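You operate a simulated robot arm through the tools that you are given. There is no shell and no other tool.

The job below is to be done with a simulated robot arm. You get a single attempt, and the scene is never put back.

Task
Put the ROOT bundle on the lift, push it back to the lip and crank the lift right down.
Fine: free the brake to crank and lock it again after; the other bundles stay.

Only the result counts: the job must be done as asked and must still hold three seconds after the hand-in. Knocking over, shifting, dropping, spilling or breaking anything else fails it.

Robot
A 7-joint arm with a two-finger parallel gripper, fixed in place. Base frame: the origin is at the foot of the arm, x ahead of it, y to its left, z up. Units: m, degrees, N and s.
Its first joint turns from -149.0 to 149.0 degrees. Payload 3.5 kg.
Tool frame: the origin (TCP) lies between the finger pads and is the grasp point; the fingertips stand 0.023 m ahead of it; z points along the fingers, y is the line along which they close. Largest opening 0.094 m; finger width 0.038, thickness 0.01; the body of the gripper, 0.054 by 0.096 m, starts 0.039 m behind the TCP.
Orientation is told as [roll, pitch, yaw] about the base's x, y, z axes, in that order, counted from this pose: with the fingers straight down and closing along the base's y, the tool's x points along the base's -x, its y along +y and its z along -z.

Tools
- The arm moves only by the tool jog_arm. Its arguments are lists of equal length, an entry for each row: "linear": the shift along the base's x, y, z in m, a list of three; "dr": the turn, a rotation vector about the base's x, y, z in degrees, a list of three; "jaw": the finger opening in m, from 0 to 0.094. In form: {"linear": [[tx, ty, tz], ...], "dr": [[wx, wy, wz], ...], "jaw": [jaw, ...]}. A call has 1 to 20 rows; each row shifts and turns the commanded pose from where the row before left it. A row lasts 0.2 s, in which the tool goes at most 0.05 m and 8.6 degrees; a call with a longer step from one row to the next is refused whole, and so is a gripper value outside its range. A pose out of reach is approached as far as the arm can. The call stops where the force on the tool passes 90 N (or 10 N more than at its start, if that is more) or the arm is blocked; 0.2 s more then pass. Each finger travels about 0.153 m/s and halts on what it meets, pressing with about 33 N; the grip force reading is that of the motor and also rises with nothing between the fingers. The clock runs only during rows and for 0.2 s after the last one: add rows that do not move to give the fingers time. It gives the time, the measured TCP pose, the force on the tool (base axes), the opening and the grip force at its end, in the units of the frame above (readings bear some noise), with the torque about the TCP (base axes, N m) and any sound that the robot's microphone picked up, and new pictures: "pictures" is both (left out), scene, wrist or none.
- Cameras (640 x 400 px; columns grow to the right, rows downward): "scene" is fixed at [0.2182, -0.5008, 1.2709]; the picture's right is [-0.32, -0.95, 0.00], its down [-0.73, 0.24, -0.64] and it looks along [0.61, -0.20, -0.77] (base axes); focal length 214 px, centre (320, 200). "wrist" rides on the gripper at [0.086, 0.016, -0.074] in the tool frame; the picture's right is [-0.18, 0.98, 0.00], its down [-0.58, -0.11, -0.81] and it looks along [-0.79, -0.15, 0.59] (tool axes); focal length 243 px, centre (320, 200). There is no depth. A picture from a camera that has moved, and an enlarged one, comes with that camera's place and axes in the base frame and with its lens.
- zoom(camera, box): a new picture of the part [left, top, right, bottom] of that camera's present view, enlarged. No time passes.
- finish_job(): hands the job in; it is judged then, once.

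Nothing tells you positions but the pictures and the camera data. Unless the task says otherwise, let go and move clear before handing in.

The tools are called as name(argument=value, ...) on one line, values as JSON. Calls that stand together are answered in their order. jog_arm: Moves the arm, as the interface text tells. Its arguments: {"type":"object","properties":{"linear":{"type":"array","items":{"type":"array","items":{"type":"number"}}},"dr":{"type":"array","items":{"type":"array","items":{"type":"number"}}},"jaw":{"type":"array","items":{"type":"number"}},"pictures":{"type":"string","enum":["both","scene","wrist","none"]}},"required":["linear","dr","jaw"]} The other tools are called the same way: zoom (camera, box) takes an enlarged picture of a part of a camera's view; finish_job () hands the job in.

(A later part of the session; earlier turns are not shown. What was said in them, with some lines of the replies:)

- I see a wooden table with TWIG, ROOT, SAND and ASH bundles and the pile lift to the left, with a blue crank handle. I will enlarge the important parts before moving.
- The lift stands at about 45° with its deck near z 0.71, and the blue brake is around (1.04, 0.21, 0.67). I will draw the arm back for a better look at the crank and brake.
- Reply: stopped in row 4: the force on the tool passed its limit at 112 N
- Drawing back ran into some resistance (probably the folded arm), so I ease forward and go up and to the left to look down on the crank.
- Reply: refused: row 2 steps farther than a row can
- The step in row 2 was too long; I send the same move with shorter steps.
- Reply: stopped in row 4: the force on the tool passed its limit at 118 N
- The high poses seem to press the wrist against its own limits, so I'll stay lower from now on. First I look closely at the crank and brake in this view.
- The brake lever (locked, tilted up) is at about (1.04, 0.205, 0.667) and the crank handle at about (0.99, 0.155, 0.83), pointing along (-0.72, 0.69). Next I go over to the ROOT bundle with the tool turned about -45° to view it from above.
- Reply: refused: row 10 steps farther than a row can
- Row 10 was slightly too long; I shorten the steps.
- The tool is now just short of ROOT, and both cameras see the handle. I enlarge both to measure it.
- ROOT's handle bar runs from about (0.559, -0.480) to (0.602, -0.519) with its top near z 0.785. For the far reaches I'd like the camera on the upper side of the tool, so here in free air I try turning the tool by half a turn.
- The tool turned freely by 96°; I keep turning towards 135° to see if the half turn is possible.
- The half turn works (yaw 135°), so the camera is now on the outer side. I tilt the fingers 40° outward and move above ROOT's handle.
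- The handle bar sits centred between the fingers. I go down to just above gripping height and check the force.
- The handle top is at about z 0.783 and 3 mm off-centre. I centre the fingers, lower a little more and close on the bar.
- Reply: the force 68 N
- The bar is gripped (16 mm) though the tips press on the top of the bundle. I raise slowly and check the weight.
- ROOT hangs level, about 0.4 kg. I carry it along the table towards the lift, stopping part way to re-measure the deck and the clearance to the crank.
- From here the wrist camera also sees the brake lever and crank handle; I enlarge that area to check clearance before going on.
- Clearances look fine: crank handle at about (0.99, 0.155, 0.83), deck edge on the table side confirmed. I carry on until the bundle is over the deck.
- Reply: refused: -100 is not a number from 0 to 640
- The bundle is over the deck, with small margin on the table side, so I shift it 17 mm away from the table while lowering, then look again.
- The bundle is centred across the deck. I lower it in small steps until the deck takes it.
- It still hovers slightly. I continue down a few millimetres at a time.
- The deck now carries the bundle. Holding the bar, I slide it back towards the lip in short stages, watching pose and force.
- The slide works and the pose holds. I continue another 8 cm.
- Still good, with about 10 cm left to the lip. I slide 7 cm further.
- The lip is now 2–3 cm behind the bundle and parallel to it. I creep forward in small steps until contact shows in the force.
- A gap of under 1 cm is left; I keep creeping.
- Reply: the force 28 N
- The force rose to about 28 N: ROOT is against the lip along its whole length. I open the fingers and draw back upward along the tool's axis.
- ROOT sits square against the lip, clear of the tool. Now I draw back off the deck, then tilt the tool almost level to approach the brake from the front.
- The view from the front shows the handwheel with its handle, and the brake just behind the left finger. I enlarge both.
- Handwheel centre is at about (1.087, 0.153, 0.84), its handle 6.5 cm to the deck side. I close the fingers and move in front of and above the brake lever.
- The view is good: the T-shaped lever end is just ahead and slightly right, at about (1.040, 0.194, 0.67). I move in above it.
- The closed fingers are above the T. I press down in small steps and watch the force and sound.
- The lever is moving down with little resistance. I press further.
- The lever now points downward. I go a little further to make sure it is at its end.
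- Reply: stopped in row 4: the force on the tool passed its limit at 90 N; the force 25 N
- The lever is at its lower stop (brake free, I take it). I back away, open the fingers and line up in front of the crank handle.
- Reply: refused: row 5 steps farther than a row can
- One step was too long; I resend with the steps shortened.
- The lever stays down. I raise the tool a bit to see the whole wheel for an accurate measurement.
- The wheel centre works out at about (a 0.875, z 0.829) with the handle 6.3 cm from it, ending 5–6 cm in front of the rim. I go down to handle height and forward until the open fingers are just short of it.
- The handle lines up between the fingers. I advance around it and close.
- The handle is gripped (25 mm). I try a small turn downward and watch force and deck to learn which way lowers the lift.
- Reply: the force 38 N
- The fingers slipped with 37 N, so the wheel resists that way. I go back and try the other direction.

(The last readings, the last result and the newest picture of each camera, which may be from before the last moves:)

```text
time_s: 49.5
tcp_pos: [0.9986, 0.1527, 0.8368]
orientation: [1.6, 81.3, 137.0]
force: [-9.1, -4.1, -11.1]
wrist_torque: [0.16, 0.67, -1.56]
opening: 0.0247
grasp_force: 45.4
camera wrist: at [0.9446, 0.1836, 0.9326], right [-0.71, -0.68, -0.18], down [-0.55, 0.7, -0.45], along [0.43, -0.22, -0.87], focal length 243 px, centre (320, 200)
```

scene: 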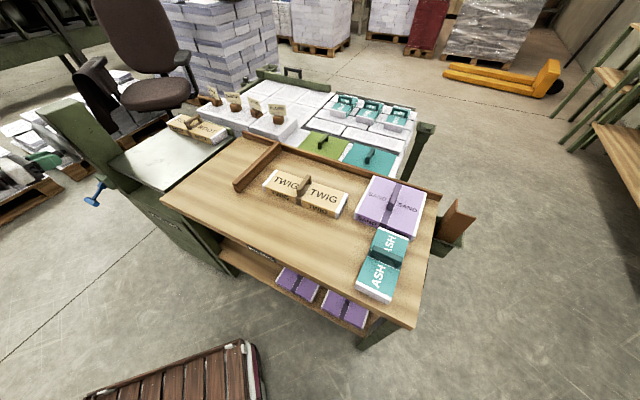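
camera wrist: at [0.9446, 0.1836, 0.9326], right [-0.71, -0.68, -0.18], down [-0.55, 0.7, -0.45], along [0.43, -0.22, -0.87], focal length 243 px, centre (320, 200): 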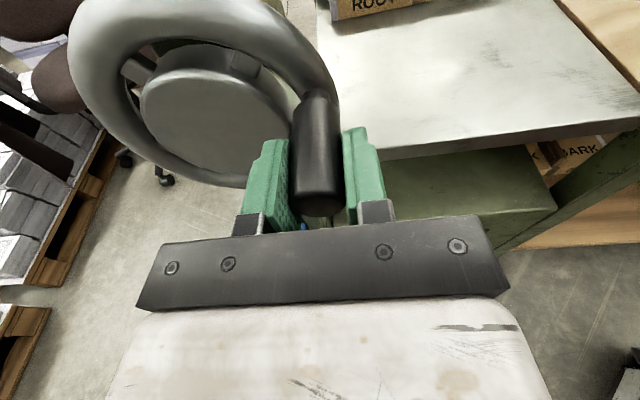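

That way it follows with little force, so the wheel turns counter-clockwise as seen from the front. I continue along the arc to a further 40° and look at the deck.

jog_arm(linear=[[0.0012, 0.0012, 0.0082], [0.0026, 0.0026, 0.0102], [0.0038, 0.0038, 0.0094], [0.005, 0.005, 0.0082], [0, 0, 0]], dr=[[0, 0, 0], [0, 0, 0], [0, 0, 0], [0, 0, 0], [0, 0, 0]], jaw=[0.0, 0.0, 0.0, 0.0, 0.0])

zoom(camera="scene", box=[10, 90, 250, 220])

```text
time_s: 50.7
tcp_pos: [1.0097, 0.1649, 0.8748]
orientation: [2.0, 81.5, 137.3]
force: [-15.3, -7.0, 4.4]
wrist_torque: [-0.96, -0.52, -1.47]
opening: 0.0244
grasp_force: 44.7
camera wrist: at [0.9566, 0.1961, 0.9705], right [-0.71, -0.68, -0.18], down [-0.55, 0.7, -0.46], along [0.43, -0.23, -0.87], focal length 243 px, centre (320, 200)
```

scene: 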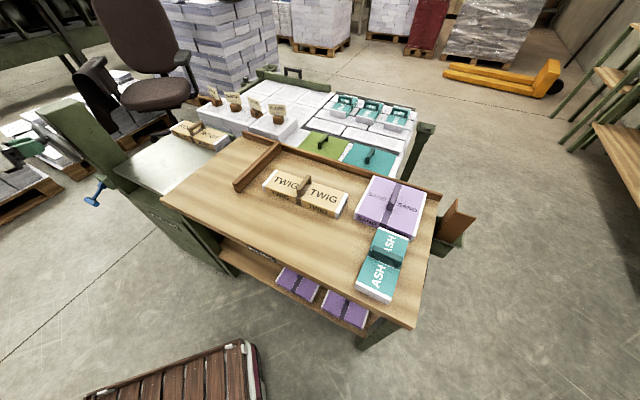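
wrist: 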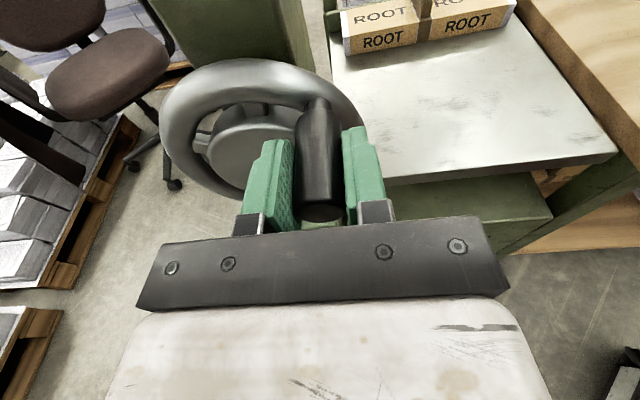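

```text
2.67 times, centred on (130, 155) of scene
camera zoom: at [0.2182, -0.5008, 1.2709], right [-0.32, -0.95, 0.0], down [-0.73, 0.24, -0.64], along [0.61, -0.2, -0.77], focal length 572 px, centre (827, 320)
```

zoom: 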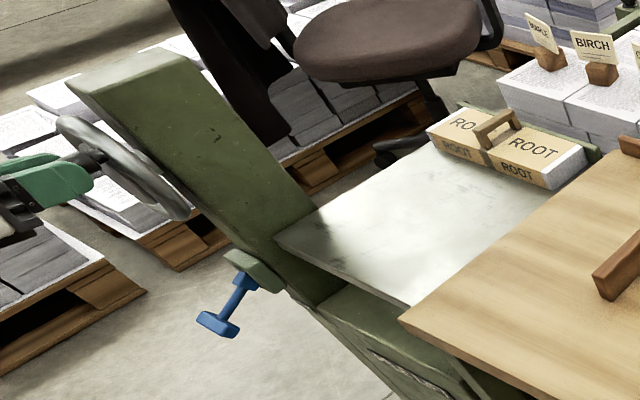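

The deck clearly went down, so this is the right direction. I carry on over the top of the circle with a slightly larger radius.

jog_arm(linear=[[0.0052, 0.0052, 0.0082], [0.0068, 0.0068, 0.0055], [0.0074, 0.0074, 0.0038], [0.0077, 0.0077, 0.002], [0, 0, 0]], dr=[[0, 0, 0], [0, 0, 0], [0, 0, 0], [0, 0, 0], [0, 0, 0]], jaw=[0.0, 0.0, 0.0, 0.0, 0.0], pictures="wrist")

zoom(camera="scene", box=[10, 90, 250, 220])

```text
time_s: 51.9
tcp_pos: [1.0384, 0.1926, 0.8939]
orientation: [1.5, 81.4, 136.8]
force: [-8.6, -9.2, 7.9]
wrist_torque: [-0.56, 0.26, -1.49]
opening: 0.0248
grasp_force: 44.9
camera wrist: at [0.9845, 0.2231, 0.9895], right [-0.71, -0.68, -0.18], down [-0.55, 0.7, -0.45], along [0.43, -0.22, -0.87], focal length 243 px, centre (320, 200)
```

wrist: 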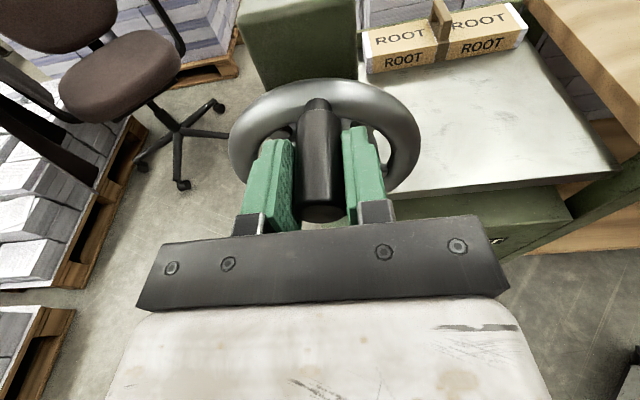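

```text
2.67 times, centred on (130, 155) of scene
camera zoom: at [0.2182, -0.5008, 1.2709], right [-0.32, -0.95, 0.0], down [-0.73, 0.24, -0.64], along [0.61, -0.2, -0.77], focal length 572 px, centre (827, 320)
```

zoom: 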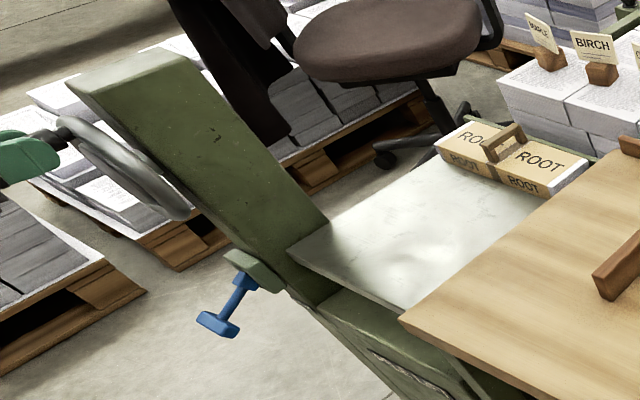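

Good: the handle is at the top and the deck keeps sinking. I continue around the far side.

jog_arm(linear=[[0.0078, 0.0078, 0.0], [0.0077, 0.0077, -0.002], [0.0074, 0.0074, -0.0038], [0.0068, 0.0068, -0.0055], [0.006, 0.006, -0.0071], [0, 0, 0]], dr=[[0, 0, 0], [0, 0, 0], [0, 0, 0], [0, 0, 0], [0, 0, 0], [0, 0, 0]], jaw=[0.0, 0.0, 0.0, 0.0, 0.0, 0.0], pictures="wrist")

zoom(camera="scene", box=[10, 90, 250, 220])

```text
time_s: 53.3
tcp_pos: [1.0746, 0.2284, 0.8738]
orientation: [1.2, 81.3, 136.7]
force: [-6.9, -4.1, -0.8]
wrist_torque: [-0.65, -0.43, -1.86]
opening: 0.0246
grasp_force: 45.2
camera wrist: at [1.0203, 0.259, 0.9696], right [-0.71, -0.68, -0.18], down [-0.55, 0.7, -0.45], along [0.43, -0.22, -0.87], focal length 243 px, centre (320, 200)
```

wrist: 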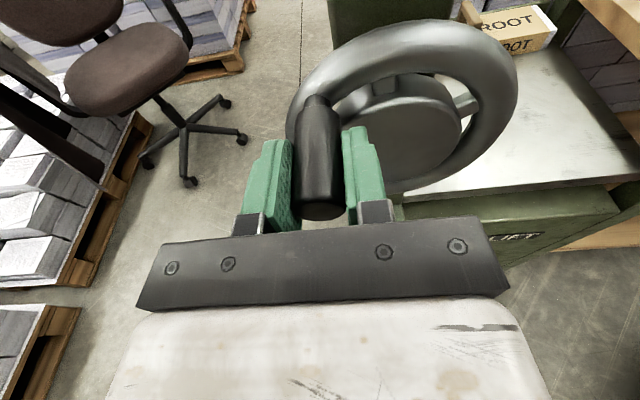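

```text
2.67 times, centred on (130, 155) of scene
camera zoom: at [0.2182, -0.5008, 1.2709], right [-0.32, -0.95, 0.0], down [-0.73, 0.24, -0.64], along [0.61, -0.2, -0.77], focal length 572 px, centre (827, 320)
```

zoom: 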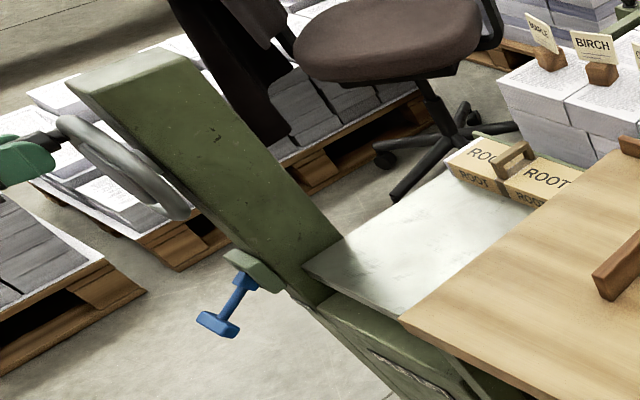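

Forces stay small. I continue down the far side of the circle.

jog_arm(linear=[[0.005, 0.005, -0.0085], [0.004, 0.004, -0.0096], [0.0026, 0.0026, -0.0104], [0.0014, 0.0014, -0.0109], [0, 0, -0.011], [-0.0014, -0.0014, -0.0109], [0, 0, 0]], dr=[[0, 0, 0], [0, 0, 0], [0, 0, 0], [0, 0, 0], [0, 0, 0], [0, 0, 0], [0, 0, 0]], jaw=[0.0, 0.0, 0.0, 0.0, 0.0, 0.0, 0.0], pictures="wrist")

zoom(camera="scene", box=[10, 90, 250, 220])

```text
time_s: 54.9
tcp_pos: [1.0885, 0.2429, 0.8161]
orientation: [2.1, 81.8, 137.7]
force: [23.8, 15.0, 37.1]
wrist_torque: [-0.16, 0.18, -1.49]
opening: 0.0253
grasp_force: 44.8
camera wrist: at [1.0332, 0.2735, 0.9109], right [-0.71, -0.69, -0.18], down [-0.56, 0.69, -0.46], along [0.44, -0.23, -0.87], focal length 243 px, centre (320, 200)
```

wrist: 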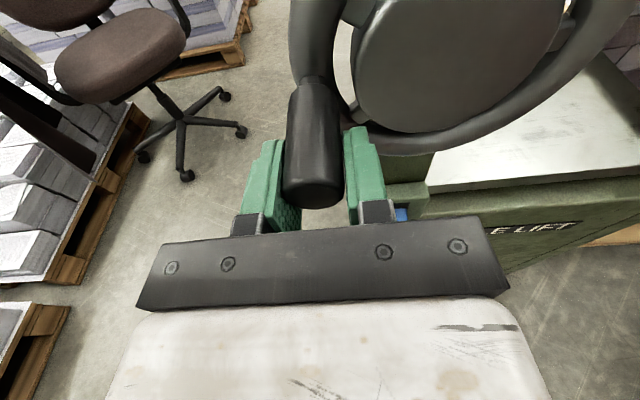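

```text
2.67 times, centred on (130, 155) of scene
camera zoom: at [0.2182, -0.5008, 1.2709], right [-0.32, -0.95, 0.0], down [-0.73, 0.24, -0.64], along [0.61, -0.2, -0.77], focal length 572 px, centre (827, 320)
```

zoom: 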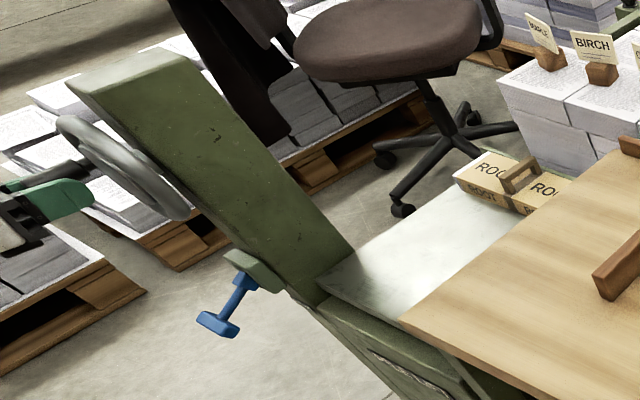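

Resistance jumped to about 37 N, and the deck now appears to rest just above the base. I enlarge to see whether it is at the bottom.

zoom(camera="wrist", box=[380, 80, 640, 250])

zoom(camera="scene", box=[100, 140, 220, 220])

zoom(camera="scene", box=[20, 110, 90, 180])

```text
2.35 times, centred on (510, 165) of wrist
camera zoom: at [1.0332, 0.2735, 0.9109], right [-0.71, -0.69, -0.18], down [-0.56, 0.69, -0.46], along [0.44, -0.23, -0.87], focal length 571 px, centre (-127, 282)
```

zoom: 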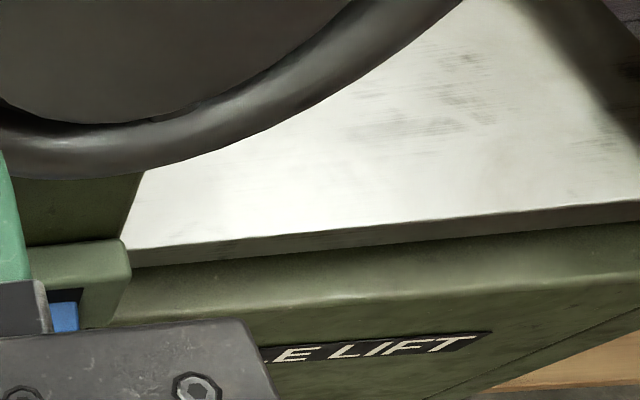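

```text
5.00 times, centred on (160, 180) of scene
camera zoom: at [0.2182, -0.5008, 1.2709], right [-0.32, -0.95, 0.0], down [-0.73, 0.24, -0.64], along [0.61, -0.2, -0.77], focal length 1072 px, centre (1120, 300)
```

zoom: 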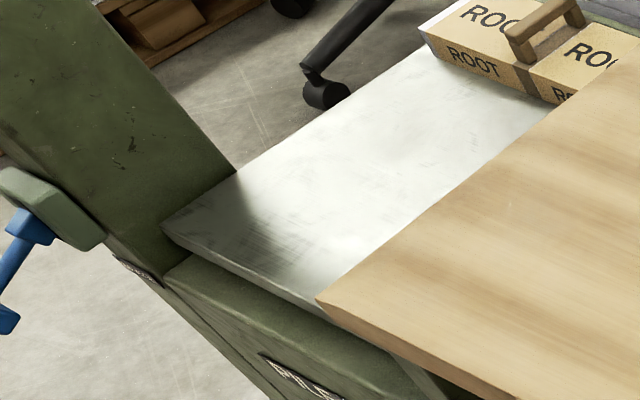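

```text
5.71 times, centred on (55, 145) of scene
camera zoom: at [0.2182, -0.5008, 1.2709], right [-0.32, -0.95, 0.0], down [-0.73, 0.24, -0.64], along [0.61, -0.2, -0.77], focal length 1226 px, centre (1834, 514)
```

zoom: 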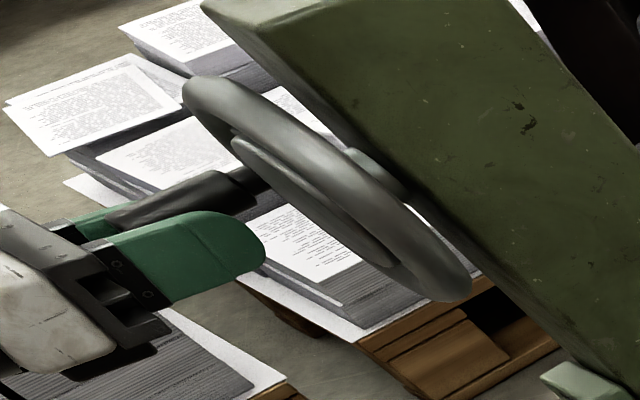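

The deck is at about z 0.595, maybe a centimetre above the base, and the handle has slipped in the fingers, so I can't yet tell whether it is at its end. I open the fingers and look at the handle again.

jog_arm(linear=[[0, 0, 0], [0, 0, 0], [-0.02, 0.02, 0], [-0.03, 0.03, 0], [0, 0, 0]], dr=[[0, 0, 0], [0, 0, 0], [0, 0, 0], [0, 0, 0], [0, 0, 0]], jaw=[0.05, 0.08, 0.08, 0.08, 0.08])

zoom(camera="wrist", box=[200, 0, 440, 180])

zoom(camera="scene", box=[20, 90, 140, 200])

```text
time_s: 56.1
tcp_pos: [1.0366, 0.2895, 0.8128]
orientation: [1.8, 81.4, 137.1]
force: [-0.2, -0.3, 0.3]
wrist_torque: [0.03, -0.03, -0.03]
opening: 0.08
grasp_force: 0.0
camera wrist: at [0.9819, 0.3206, 0.9083], right [-0.71, -0.68, -0.18], down [-0.55, 0.7, -0.45], along [0.43, -0.22, -0.87], focal length 243 px, centre (320, 200)
```

scene: 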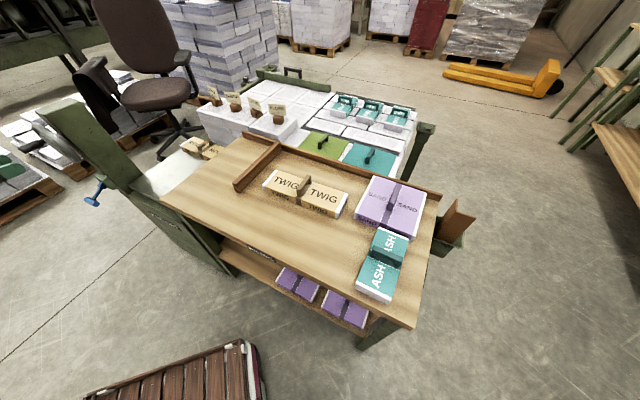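
wrist: 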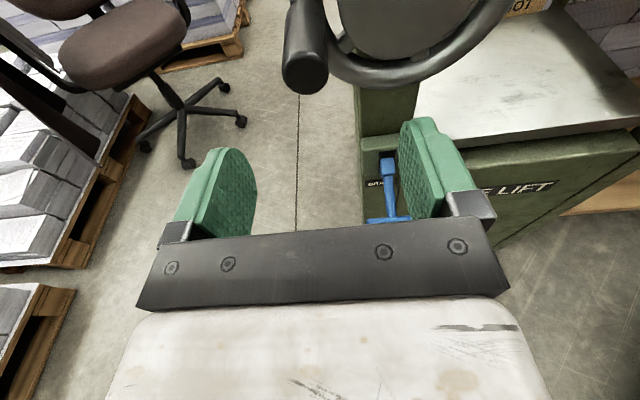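

```text
2.22 times, centred on (320, 90) of wrist
camera zoom: at [0.9819, 0.3206, 0.9083], right [-0.71, -0.68, -0.18], down [-0.55, 0.7, -0.45], along [0.43, -0.22, -0.87], focal length 539 px, centre (320, 444)
```

zoom: 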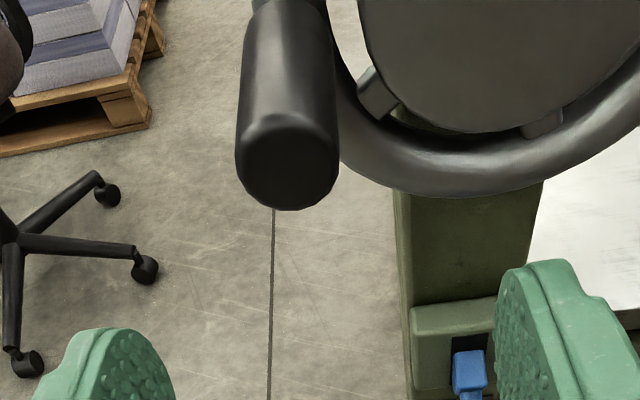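

```text
3.64 times, centred on (80, 145) of scene
camera zoom: at [0.2182, -0.5008, 1.2709], right [-0.32, -0.95, 0.0], down [-0.73, 0.24, -0.64], along [0.61, -0.2, -0.77], focal length 780 px, centre (1193, 400)
```

zoom: 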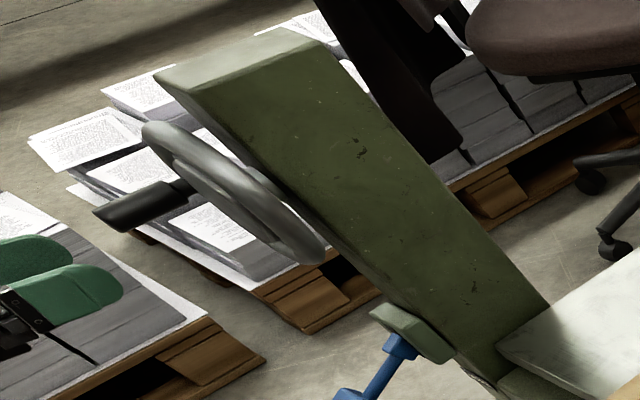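

The handle now sits opposite its starting place: the wheel has turned half a turn. To test firmly for the end stop, I press down on the handle from above with closed fingers.

jog_arm(linear=[[0, 0, 0.04], [0, 0, 0.04], [0.0258, -0.0237, 0], [0.0258, -0.0237, 0], [0, 0, -0.015], [0, 0, -0.01], [0, 0, 0]], dr=[[0, 0, 0], [0, 0, 0], [0, 0, 0], [0, 0, 0], [0, 0, 0], [0, 0, 0], [0, 0, 0]], jaw=[0.03, 0.0, 0.0, 0.0, 0.0, 0.0, 0.0], pictures="wrist")

zoom(camera="scene", box=[20, 90, 140, 200])

```text
time_s: 57.7
tcp_pos: [1.0869, 0.2429, 0.869]
orientation: [1.6, 81.5, 136.9]
force: [0.1, -0.5, -0.6]
wrist_torque: [0.01, 0.01, 0.0]
opening: 0.0
grasp_force: 32.9
camera wrist: at [1.0336, 0.2733, 0.9639], right [-0.71, -0.68, -0.18], down [-0.55, 0.7, -0.46], along [0.43, -0.22, -0.87], focal length 243 px, centre (320, 200)
```

wrist: 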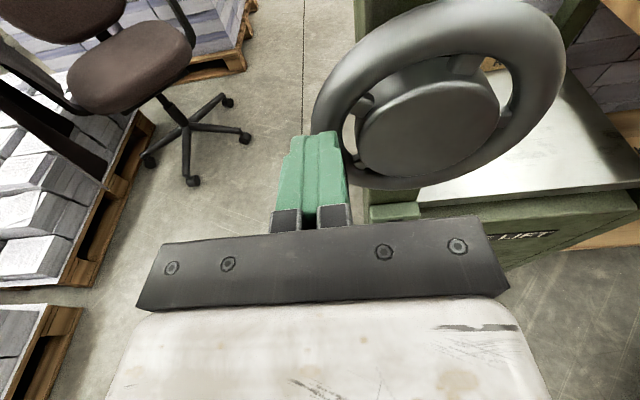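

```text
3.64 times, centred on (80, 145) of scene
camera zoom: at [0.2182, -0.5008, 1.2709], right [-0.32, -0.95, 0.0], down [-0.73, 0.24, -0.64], along [0.61, -0.2, -0.77], focal length 780 px, centre (1193, 400)
```

zoom: 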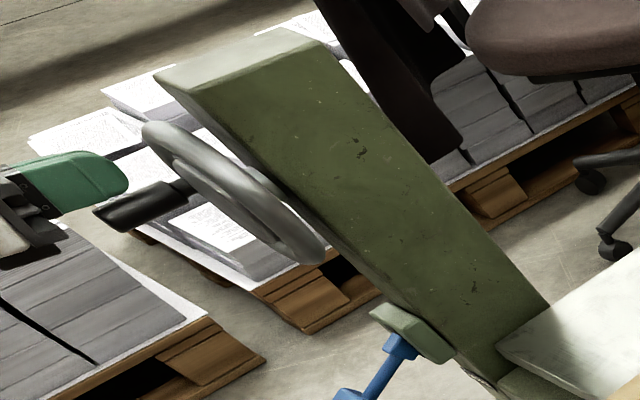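

The fingers are over the handle. I press down in small steps.

jog_arm(linear=[[0, 0, -0.005], [0, 0, -0.005], [0, 0, -0.005], [0, 0, -0.004], [0, 0, 0]], dr=[[0, 0, 0], [0, 0, 0], [0, 0, 0], [0, 0, 0], [0, 0, 0]], jaw=[0.0, 0.0, 0.0, 0.0, 0.0], pictures="wrist")

zoom(camera="scene", box=[20, 90, 140, 200])

```text
time_s: 58.7
tcp_pos: [1.0889, 0.2433, 0.8631]
orientation: [4.5, 83.1, 140.0]
force: [-3.4, 2.1, 17.6]
wrist_torque: [-0.25, -0.2, -0.12]
opening: 0.0
grasp_force: 33.3
stopped in row 4: the force on the tool passed its limit at 96 N (the readings are from after the stop); the commanded pose is now the measured one
camera wrist: at [1.0324, 0.276, 0.9577], right [-0.7, -0.69, -0.17], down [-0.55, 0.68, -0.48], along [0.45, -0.24, -0.86], focal length 243 px, centre (320, 200)
```

wrist: 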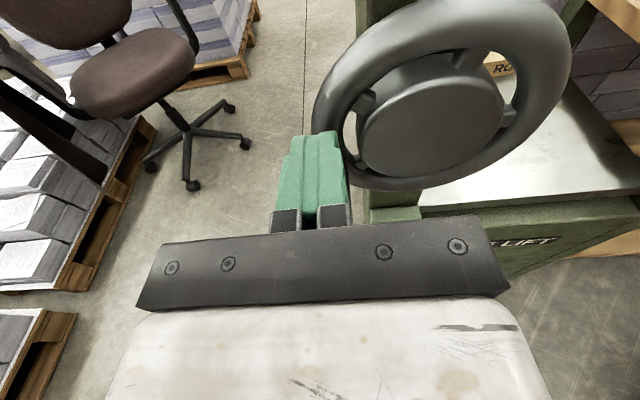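

```text
3.64 times, centred on (80, 145) of scene
camera zoom: at [0.2182, -0.5008, 1.2709], right [-0.32, -0.95, 0.0], down [-0.73, 0.24, -0.64], along [0.61, -0.2, -0.77], focal length 780 px, centre (1193, 400)
```

zoom: 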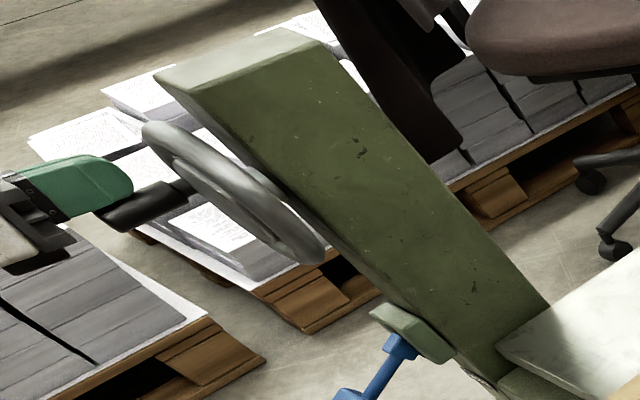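

With almost 100 N on it the handle did not move, whereas it turned easily before: the lift is at its bottom stop. Now I go below the brake lever to lift it back to locked.

jog_arm(linear=[[0, 0, 0.02], [-0.0329, 0.0329, 0], [-0.0329, 0.0329, 0], [-0.0219, -0.0219, 0], [-0.0219, -0.0219, 0], [0, 0, -0.04], [0, 0, -0.04], [0, 0, -0.04], [0, 0, -0.04], [0, 0, -0.04], [0, 0, -0.04], [0, 0, 0]], dr=[[0, 0, 0], [0, 0, 0], [0, 0, 0], [0, 0, 0], [0, 0, 0], [0, 0, 0], [0, 0, 0], [0, 0, 0], [0, 0, 0], [0, 0, 0], [0, 0, 0], [0, 0, 0]], jaw=[0.0, 0.0, 0.0, 0.0, 0.0, 0.0, 0.0, 0.0, 0.0, 0.0, 0.0, 0.0])

zoom(camera="scene", box=[20, 110, 140, 220])

zoom(camera="wrist", box=[200, 0, 440, 180])

```text
time_s: 61.3
tcp_pos: [0.9796, 0.264, 0.6406]
orientation: [4.4, 82.9, 139.9]
force: [-0.3, 0.2, -0.6]
wrist_torque: [-0.01, 0.0, 0.0]
opening: 0.0001
grasp_force: 32.8
camera wrist: at [0.9235, 0.2979, 0.7342], right [-0.71, -0.69, -0.17], down [-0.55, 0.69, -0.48], along [0.45, -0.24, -0.86], focal length 243 px, centre (320, 200)
```

scene: 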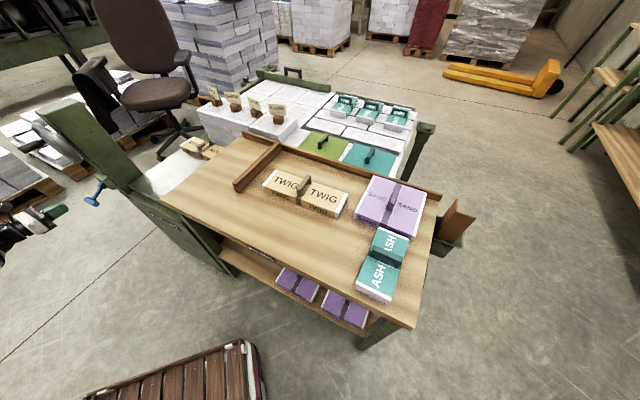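
wrist: 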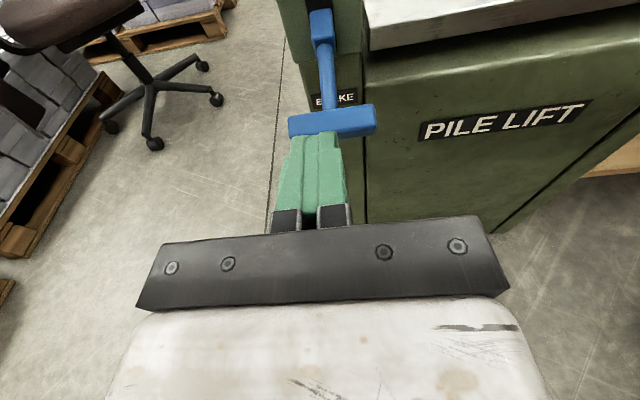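

```text
3.64 times, centred on (80, 165) of scene
camera zoom: at [0.2182, -0.5008, 1.2709], right [-0.32, -0.95, 0.0], down [-0.73, 0.24, -0.64], along [0.61, -0.2, -0.77], focal length 780 px, centre (1193, 327)
```

zoom: 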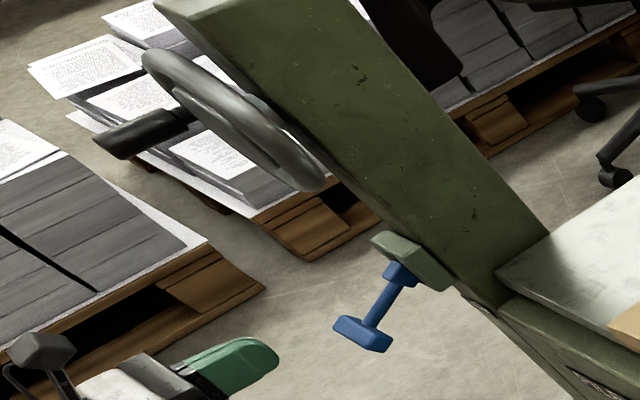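

```text
2.22 times, centred on (320, 90) of wrist
camera zoom: at [0.9235, 0.2979, 0.7342], right [-0.71, -0.69, -0.17], down [-0.55, 0.69, -0.48], along [0.45, -0.24, -0.86], focal length 539 px, centre (320, 444)
```

zoom: 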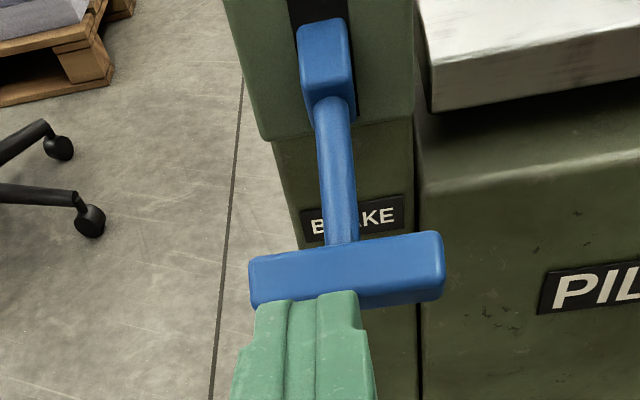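

The lever end is at about (a 0.877, b 0.589, z 0.598). I lower the closed fingers below it and slide them underneath.

jog_arm(linear=[[0, 0, -0.03], [0, 0, -0.03], [-0.002, -0.002, -0.027], [0.018, -0.018, 0], [0.018, -0.018, 0], [0.018, -0.018, 0], [0, 0, 0]], dr=[[0, 0, 0], [0, 0, 0], [0, 0, 0], [0, 0, 0], [0, 0, 0], [0, 0, 0], [0, 0, 0]], jaw=[0.0, 0.0, 0.0, 0.0, 0.0, 0.0, 0.0])

zoom(camera="scene", box=[20, 110, 140, 220])

zoom(camera="wrist", box=[200, 60, 440, 240])

```text
time_s: 62.9
tcp_pos: [1.0324, 0.2096, 0.5531]
orientation: [4.4, 82.9, 139.9]
force: [0.5, -0.4, -0.5]
wrist_torque: [-0.01, 0.0, -0.01]
opening: 0.0
grasp_force: 33.2
camera wrist: at [0.9758, 0.2421, 0.6478], right [-0.71, -0.69, -0.17], down [-0.55, 0.68, -0.48], along [0.45, -0.24, -0.86], focal length 243 px, centre (320, 200)
```

scene: 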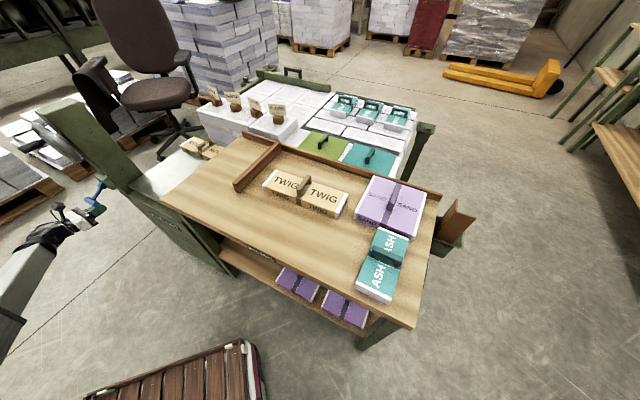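
wrist: 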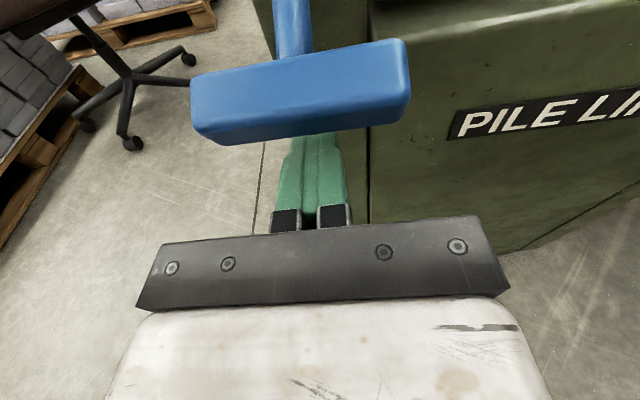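

```text
3.64 times, centred on (80, 165) of scene
camera zoom: at [0.2182, -0.5008, 1.2709], right [-0.32, -0.95, 0.0], down [-0.73, 0.24, -0.64], along [0.61, -0.2, -0.77], focal length 780 px, centre (1193, 327)
```

zoom: 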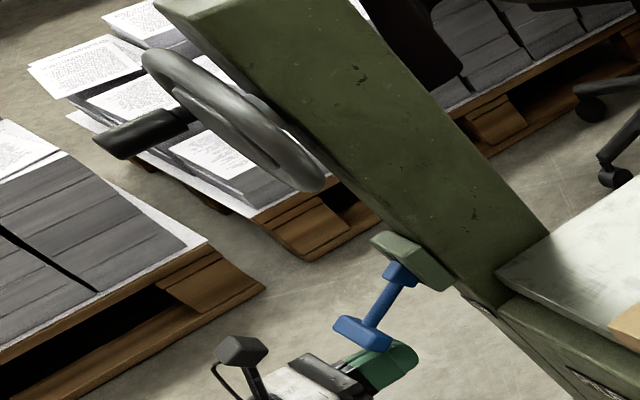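

```text
2.22 times, centred on (320, 150) of wrist
camera zoom: at [0.9758, 0.2421, 0.6478], right [-0.71, -0.69, -0.17], down [-0.55, 0.68, -0.48], along [0.45, -0.24, -0.86], focal length 539 px, centre (320, 311)
```

zoom: 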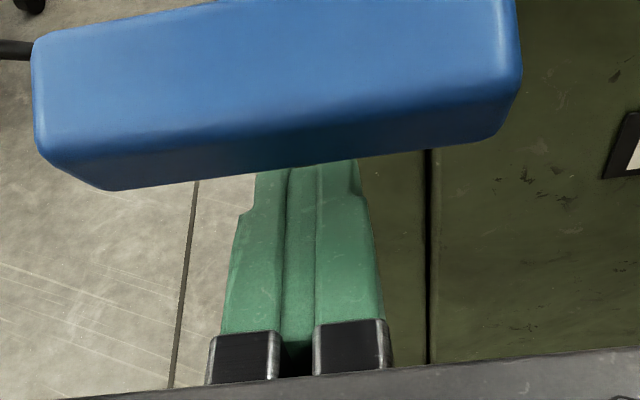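

The fingers are under the lever end. I lift in small steps until it reaches its upper stop.

jog_arm(linear=[[0, 0, 0.01], [0, 0, 0.01], [0, 0, 0.01], [0, 0, 0.01], [0, 0, 0.01], [0, 0, 0.01], [0, 0, 0]], dr=[[0, 0, 0], [0, 0, 0], [0, 0, 0], [0, 0, 0], [0, 0, 0], [0, 0, 0], [0, 0, 0]], jaw=[0.0, 0.0, 0.0, 0.0, 0.0, 0.0, 0.0])

zoom(camera="scene", box=[20, 110, 140, 220])

```text
time_s: 64.5
tcp_pos: [1.032, 0.2092, 0.6137]
orientation: [4.4, 82.8, 140.1]
force: [-0.2, -0.4, -1.1]
wrist_torque: [-0.03, -0.05, -0.02]
opening: 0.0002
grasp_force: 32.9
camera wrist: at [0.9758, 0.2417, 0.7078], right [-0.71, -0.69, -0.17], down [-0.55, 0.69, -0.48], along [0.45, -0.24, -0.86], focal length 243 px, centre (320, 200)
```

scene: 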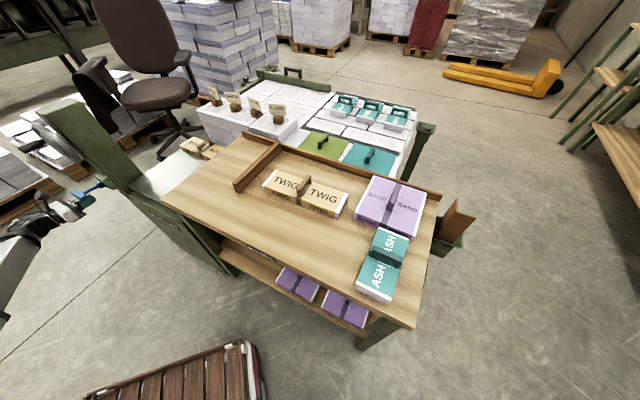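
wrist: 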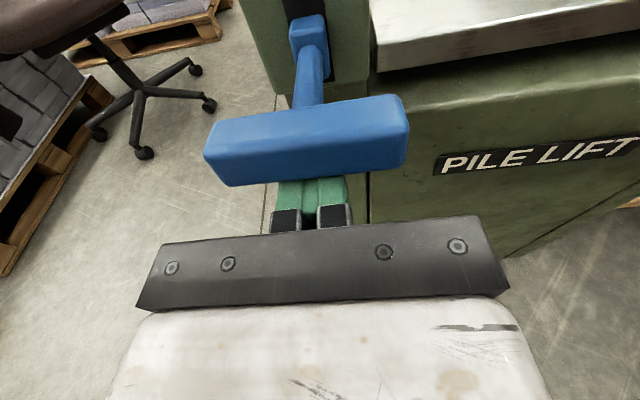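

```text
3.64 times, centred on (80, 165) of scene
camera zoom: at [0.2182, -0.5008, 1.2709], right [-0.32, -0.95, 0.0], down [-0.73, 0.24, -0.64], along [0.61, -0.2, -0.77], focal length 780 px, centre (1193, 327)
```

zoom: 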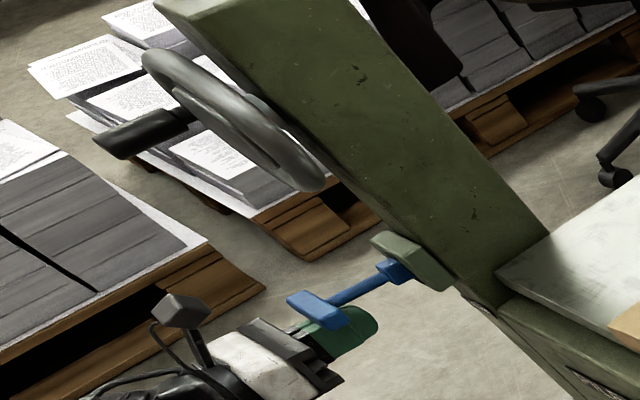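

The lever is coming up. I continue until the stop is felt.

jog_arm(linear=[[0, 0, 0.008], [0, 0, 0.008], [0, 0, 0.006], [0, 0, 0.005], [0, 0, 0.005], [0, 0, 0.005], [0, 0, 0]], dr=[[0, 0, 0], [0, 0, 0], [0, 0, 0], [0, 0, 0], [0, 0, 0], [0, 0, 0], [0, 0, 0]], jaw=[0.0, 0.0, 0.0, 0.0, 0.0, 0.0, 0.0])

zoom(camera="scene", box=[20, 110, 140, 220])

```text
time_s: 66.1
tcp_pos: [1.0314, 0.2086, 0.6427]
orientation: [1.6, 81.7, 137.0]
force: [-10.0, -1.0, -77.6]
wrist_torque: [1.48, 1.16, 0.08]
opening: 0.0
grasp_force: 33.4
camera wrist: at [0.9766, 0.2403, 0.7374], right [-0.71, -0.68, -0.18], down [-0.55, 0.7, -0.46], along [0.44, -0.23, -0.87], focal length 243 px, centre (320, 200)
```

scene: 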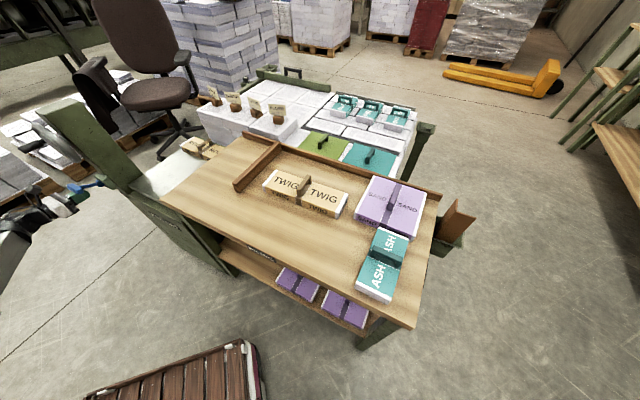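
wrist: 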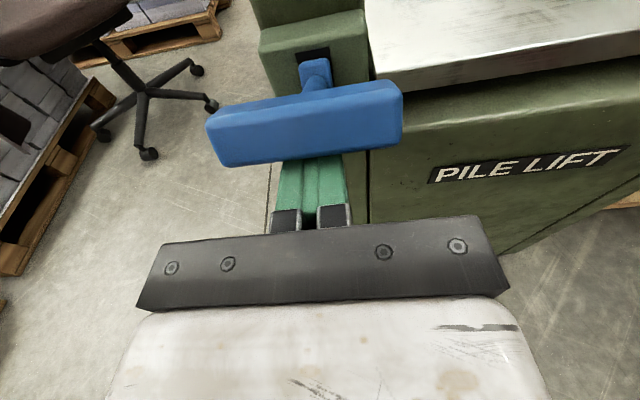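

```text
3.64 times, centred on (80, 165) of scene
camera zoom: at [0.2182, -0.5008, 1.2709], right [-0.32, -0.95, 0.0], down [-0.73, 0.24, -0.64], along [0.61, -0.2, -0.77], focal length 780 px, centre (1193, 327)
```

zoom: 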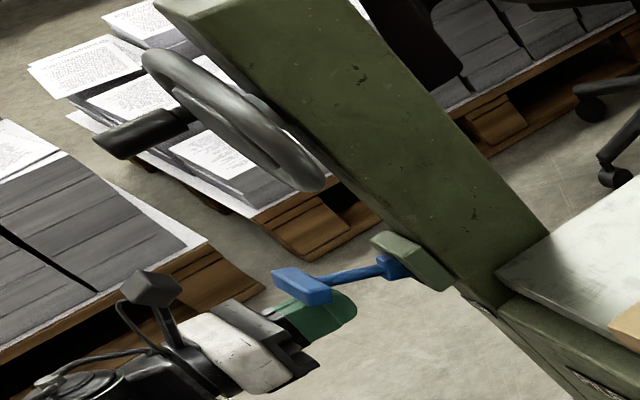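

The lever is back at its original upper position with 78 N on the stop. I lower away from it, back out and retreat, then check everything.

jog_arm(linear=[[0, 0, -0.015], [0, 0, -0.025], [-0.03, 0.03, 0], [-0.03, 0.03, 0], [-0.03, 0.03, 0], [-0.03, 0.0, 0.03], [-0.03, 0, 0.03], [-0.03, 0, 0.03], [-0.03, 0, 0.03], [-0.02, 0, 0.03], [0, 0, 0]], dr=[[0, 0, 0], [0, 0, 0], [0, 0, 0], [0, 0, 0], [0, 0, 0], [0, 0, 0], [0, 0, 0], [0, 0, 0], [0, 0, 0], [0, 0, 0], [0, 0, 0]], jaw=[0.0, 0.0, 0.0, 0.0, 0.0, 0.0, 0.0, 0.0, 0.0, 0.0, 0.0])

zoom(camera="scene", box=[20, 110, 140, 220])

zoom(camera="scene", box=[120, 110, 280, 210])

zoom(camera="wrist", box=[160, 0, 640, 240])

```text
time_s: 68.5
tcp_pos: [0.8016, 0.2985, 0.7616]
orientation: [4.5, 82.9, 140.1]
force: [-0.1, 1.4, 0.2]
wrist_torque: [-0.01, 0.0, 0.0]
opening: 0.0
grasp_force: 32.8
camera wrist: at [0.7452, 0.3313, 0.8561], right [-0.71, -0.69, -0.17], down [-0.55, 0.69, -0.48], along [0.45, -0.24, -0.86], focal length 243 px, centre (320, 200)
```

scene: 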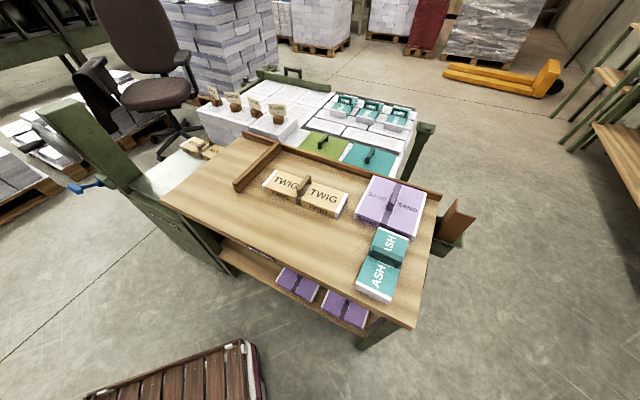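
wrist: 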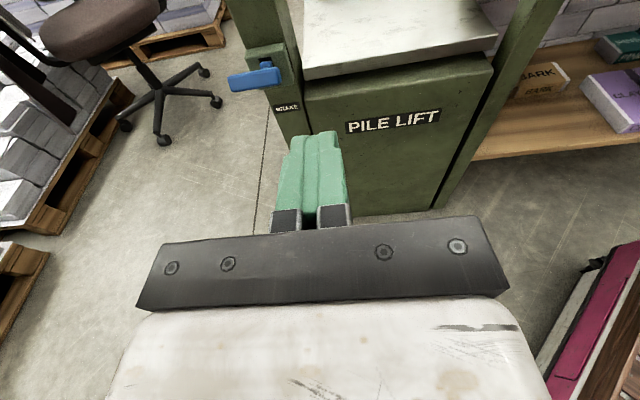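

```text
3.64 times, centred on (80, 165) of scene
camera zoom: at [0.2182, -0.5008, 1.2709], right [-0.32, -0.95, 0.0], down [-0.73, 0.24, -0.64], along [0.61, -0.2, -0.77], focal length 780 px, centre (1193, 327)
```

zoom: 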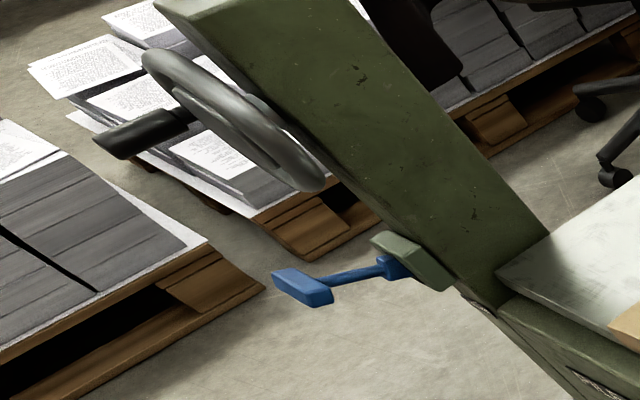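

```text
4.00 times, centred on (200, 160) of scene
camera zoom: at [0.2182, -0.5008, 1.2709], right [-0.32, -0.95, 0.0], down [-0.73, 0.24, -0.64], along [0.61, -0.2, -0.77], focal length 858 px, centre (800, 360)
```

zoom: 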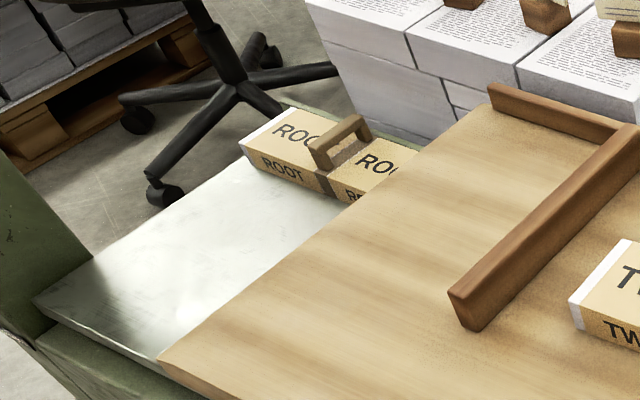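

```text
1.33 times, centred on (400, 120) of wrist
camera zoom: at [0.7452, 0.3313, 0.8561], right [-0.71, -0.69, -0.17], down [-0.55, 0.69, -0.48], along [0.45, -0.24, -0.86], focal length 324 px, centre (213, 307)
```

zoom: 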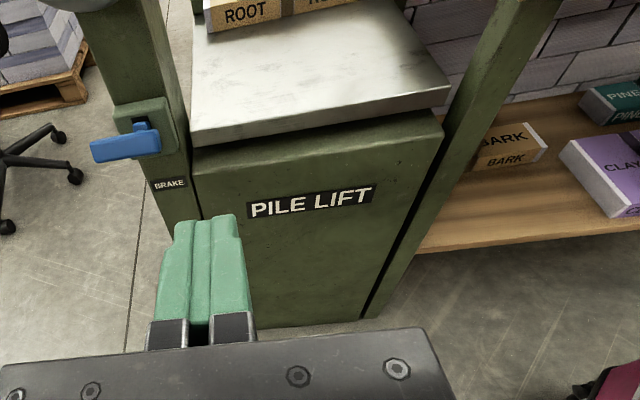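

The brake is locked again and the deck sits right over the base. I rise a bit to check from above that ROOT still touches the lip and that nothing else moved.

jog_arm(linear=[[-0.02, -0.02, 0.03], [-0.02, -0.02, 0.03], [-0.01, -0.02, 0.035], [0, -0.02, 0.04], [0.02, -0.03, 0.03], [0.03, -0.03, 0.02], [0, 0, 0]], dr=[[0, 0, 0], [0, 0, 0], [0, 0, 0], [0, 0, 0], [0, 0, 0], [0, 0, 0], [0, 0, 0]], jaw=[0.0, 0.0, 0.0, 0.0, 0.0, 0.0, 0.0])

zoom(camera="wrist", box=[200, 0, 440, 150])

zoom(camera="scene", box=[160, 110, 230, 170])

```text
time_s: 70.1
tcp_pos: [0.8005, 0.1584, 0.9455]
orientation: [4.4, 82.9, 140.0]
force: [-0.9, 0.2, 0.1]
wrist_torque: [0.03, 0.0, -0.01]
opening: 0.0002
grasp_force: 32.9
camera wrist: at [0.7454, 0.1914, 1.0396], right [-0.71, -0.69, -0.17], down [-0.55, 0.68, -0.48], along [0.45, -0.24, -0.86], focal length 243 px, centre (320, 200)
```

scene: 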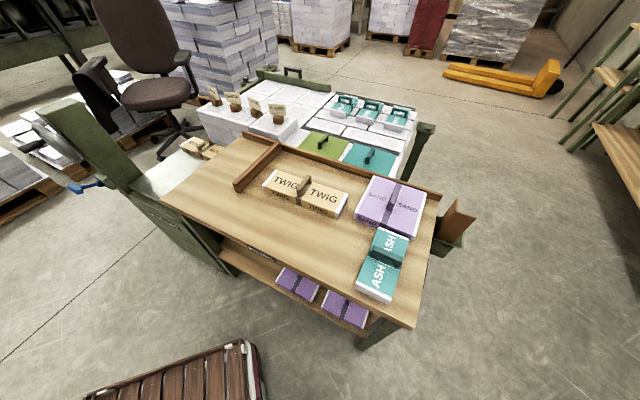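
wrist: 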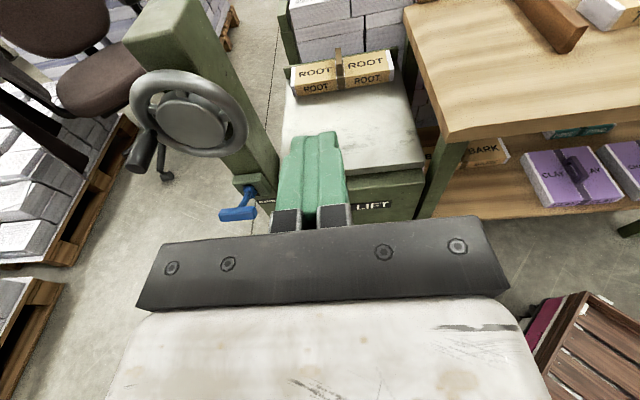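

```text
2.67 times, centred on (320, 75) of wrist
camera zoom: at [0.7454, 0.1914, 1.0396], right [-0.71, -0.69, -0.17], down [-0.55, 0.68, -0.48], along [0.45, -0.24, -0.86], focal length 647 px, centre (320, 533)
```

zoom: 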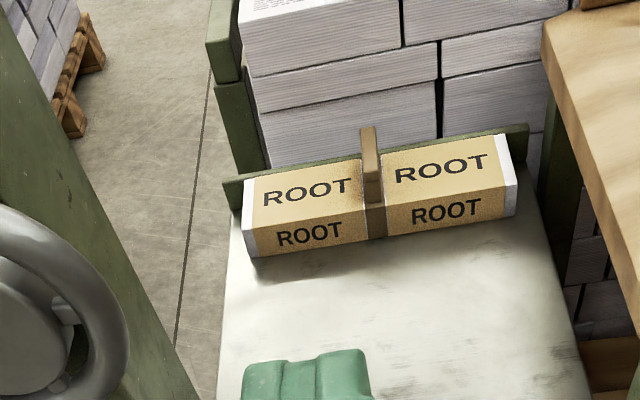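

```text
6.67 times, centred on (195, 140) of scene
camera zoom: at [0.2182, -0.5008, 1.2709], right [-0.32, -0.95, 0.0], down [-0.73, 0.24, -0.64], along [0.61, -0.2, -0.77], focal length 1430 px, centre (1153, 600)
```

zoom: 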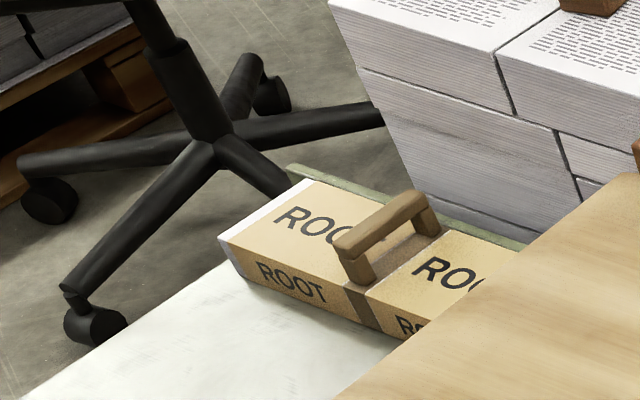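

ROOT is flush against the lip on the lowered deck, and the brake is back in its locked position. The other bundles are where they were and the arm is clear, so I hand the job in.

finish_job()

```text
The job is handed in.
```

The job is handed in. ROOT is on the lift against the lip, the lift is cranked down, and the brake is locked again. I don't have the verdict; this is what I saw before handing in:

- **ROOT bundle:** it sits square against the lip along its full length. I pushed until about 28 N showed in the force reading, and it was still touching after the lift came down.
- **Lift:** the deck dropped about 12 cm over half a turn of the crank. I take this as the bottom stop: the handle had turned easily, then did not move under about 96 N. I could not see directly whether the last centimetre or so between deck and base had closed.
- **Brake:** I freed it to crank, then lifted the lever back to its original position, where it reached its stop at about 78 N.
- **Other bundles:** none of them were touched, and they are where they started in the last pictures.

The arm hit its force limit twice early on, in free air while I was looking around. I think it was up against its own joint limits, and nothing in the scene was disturbed.
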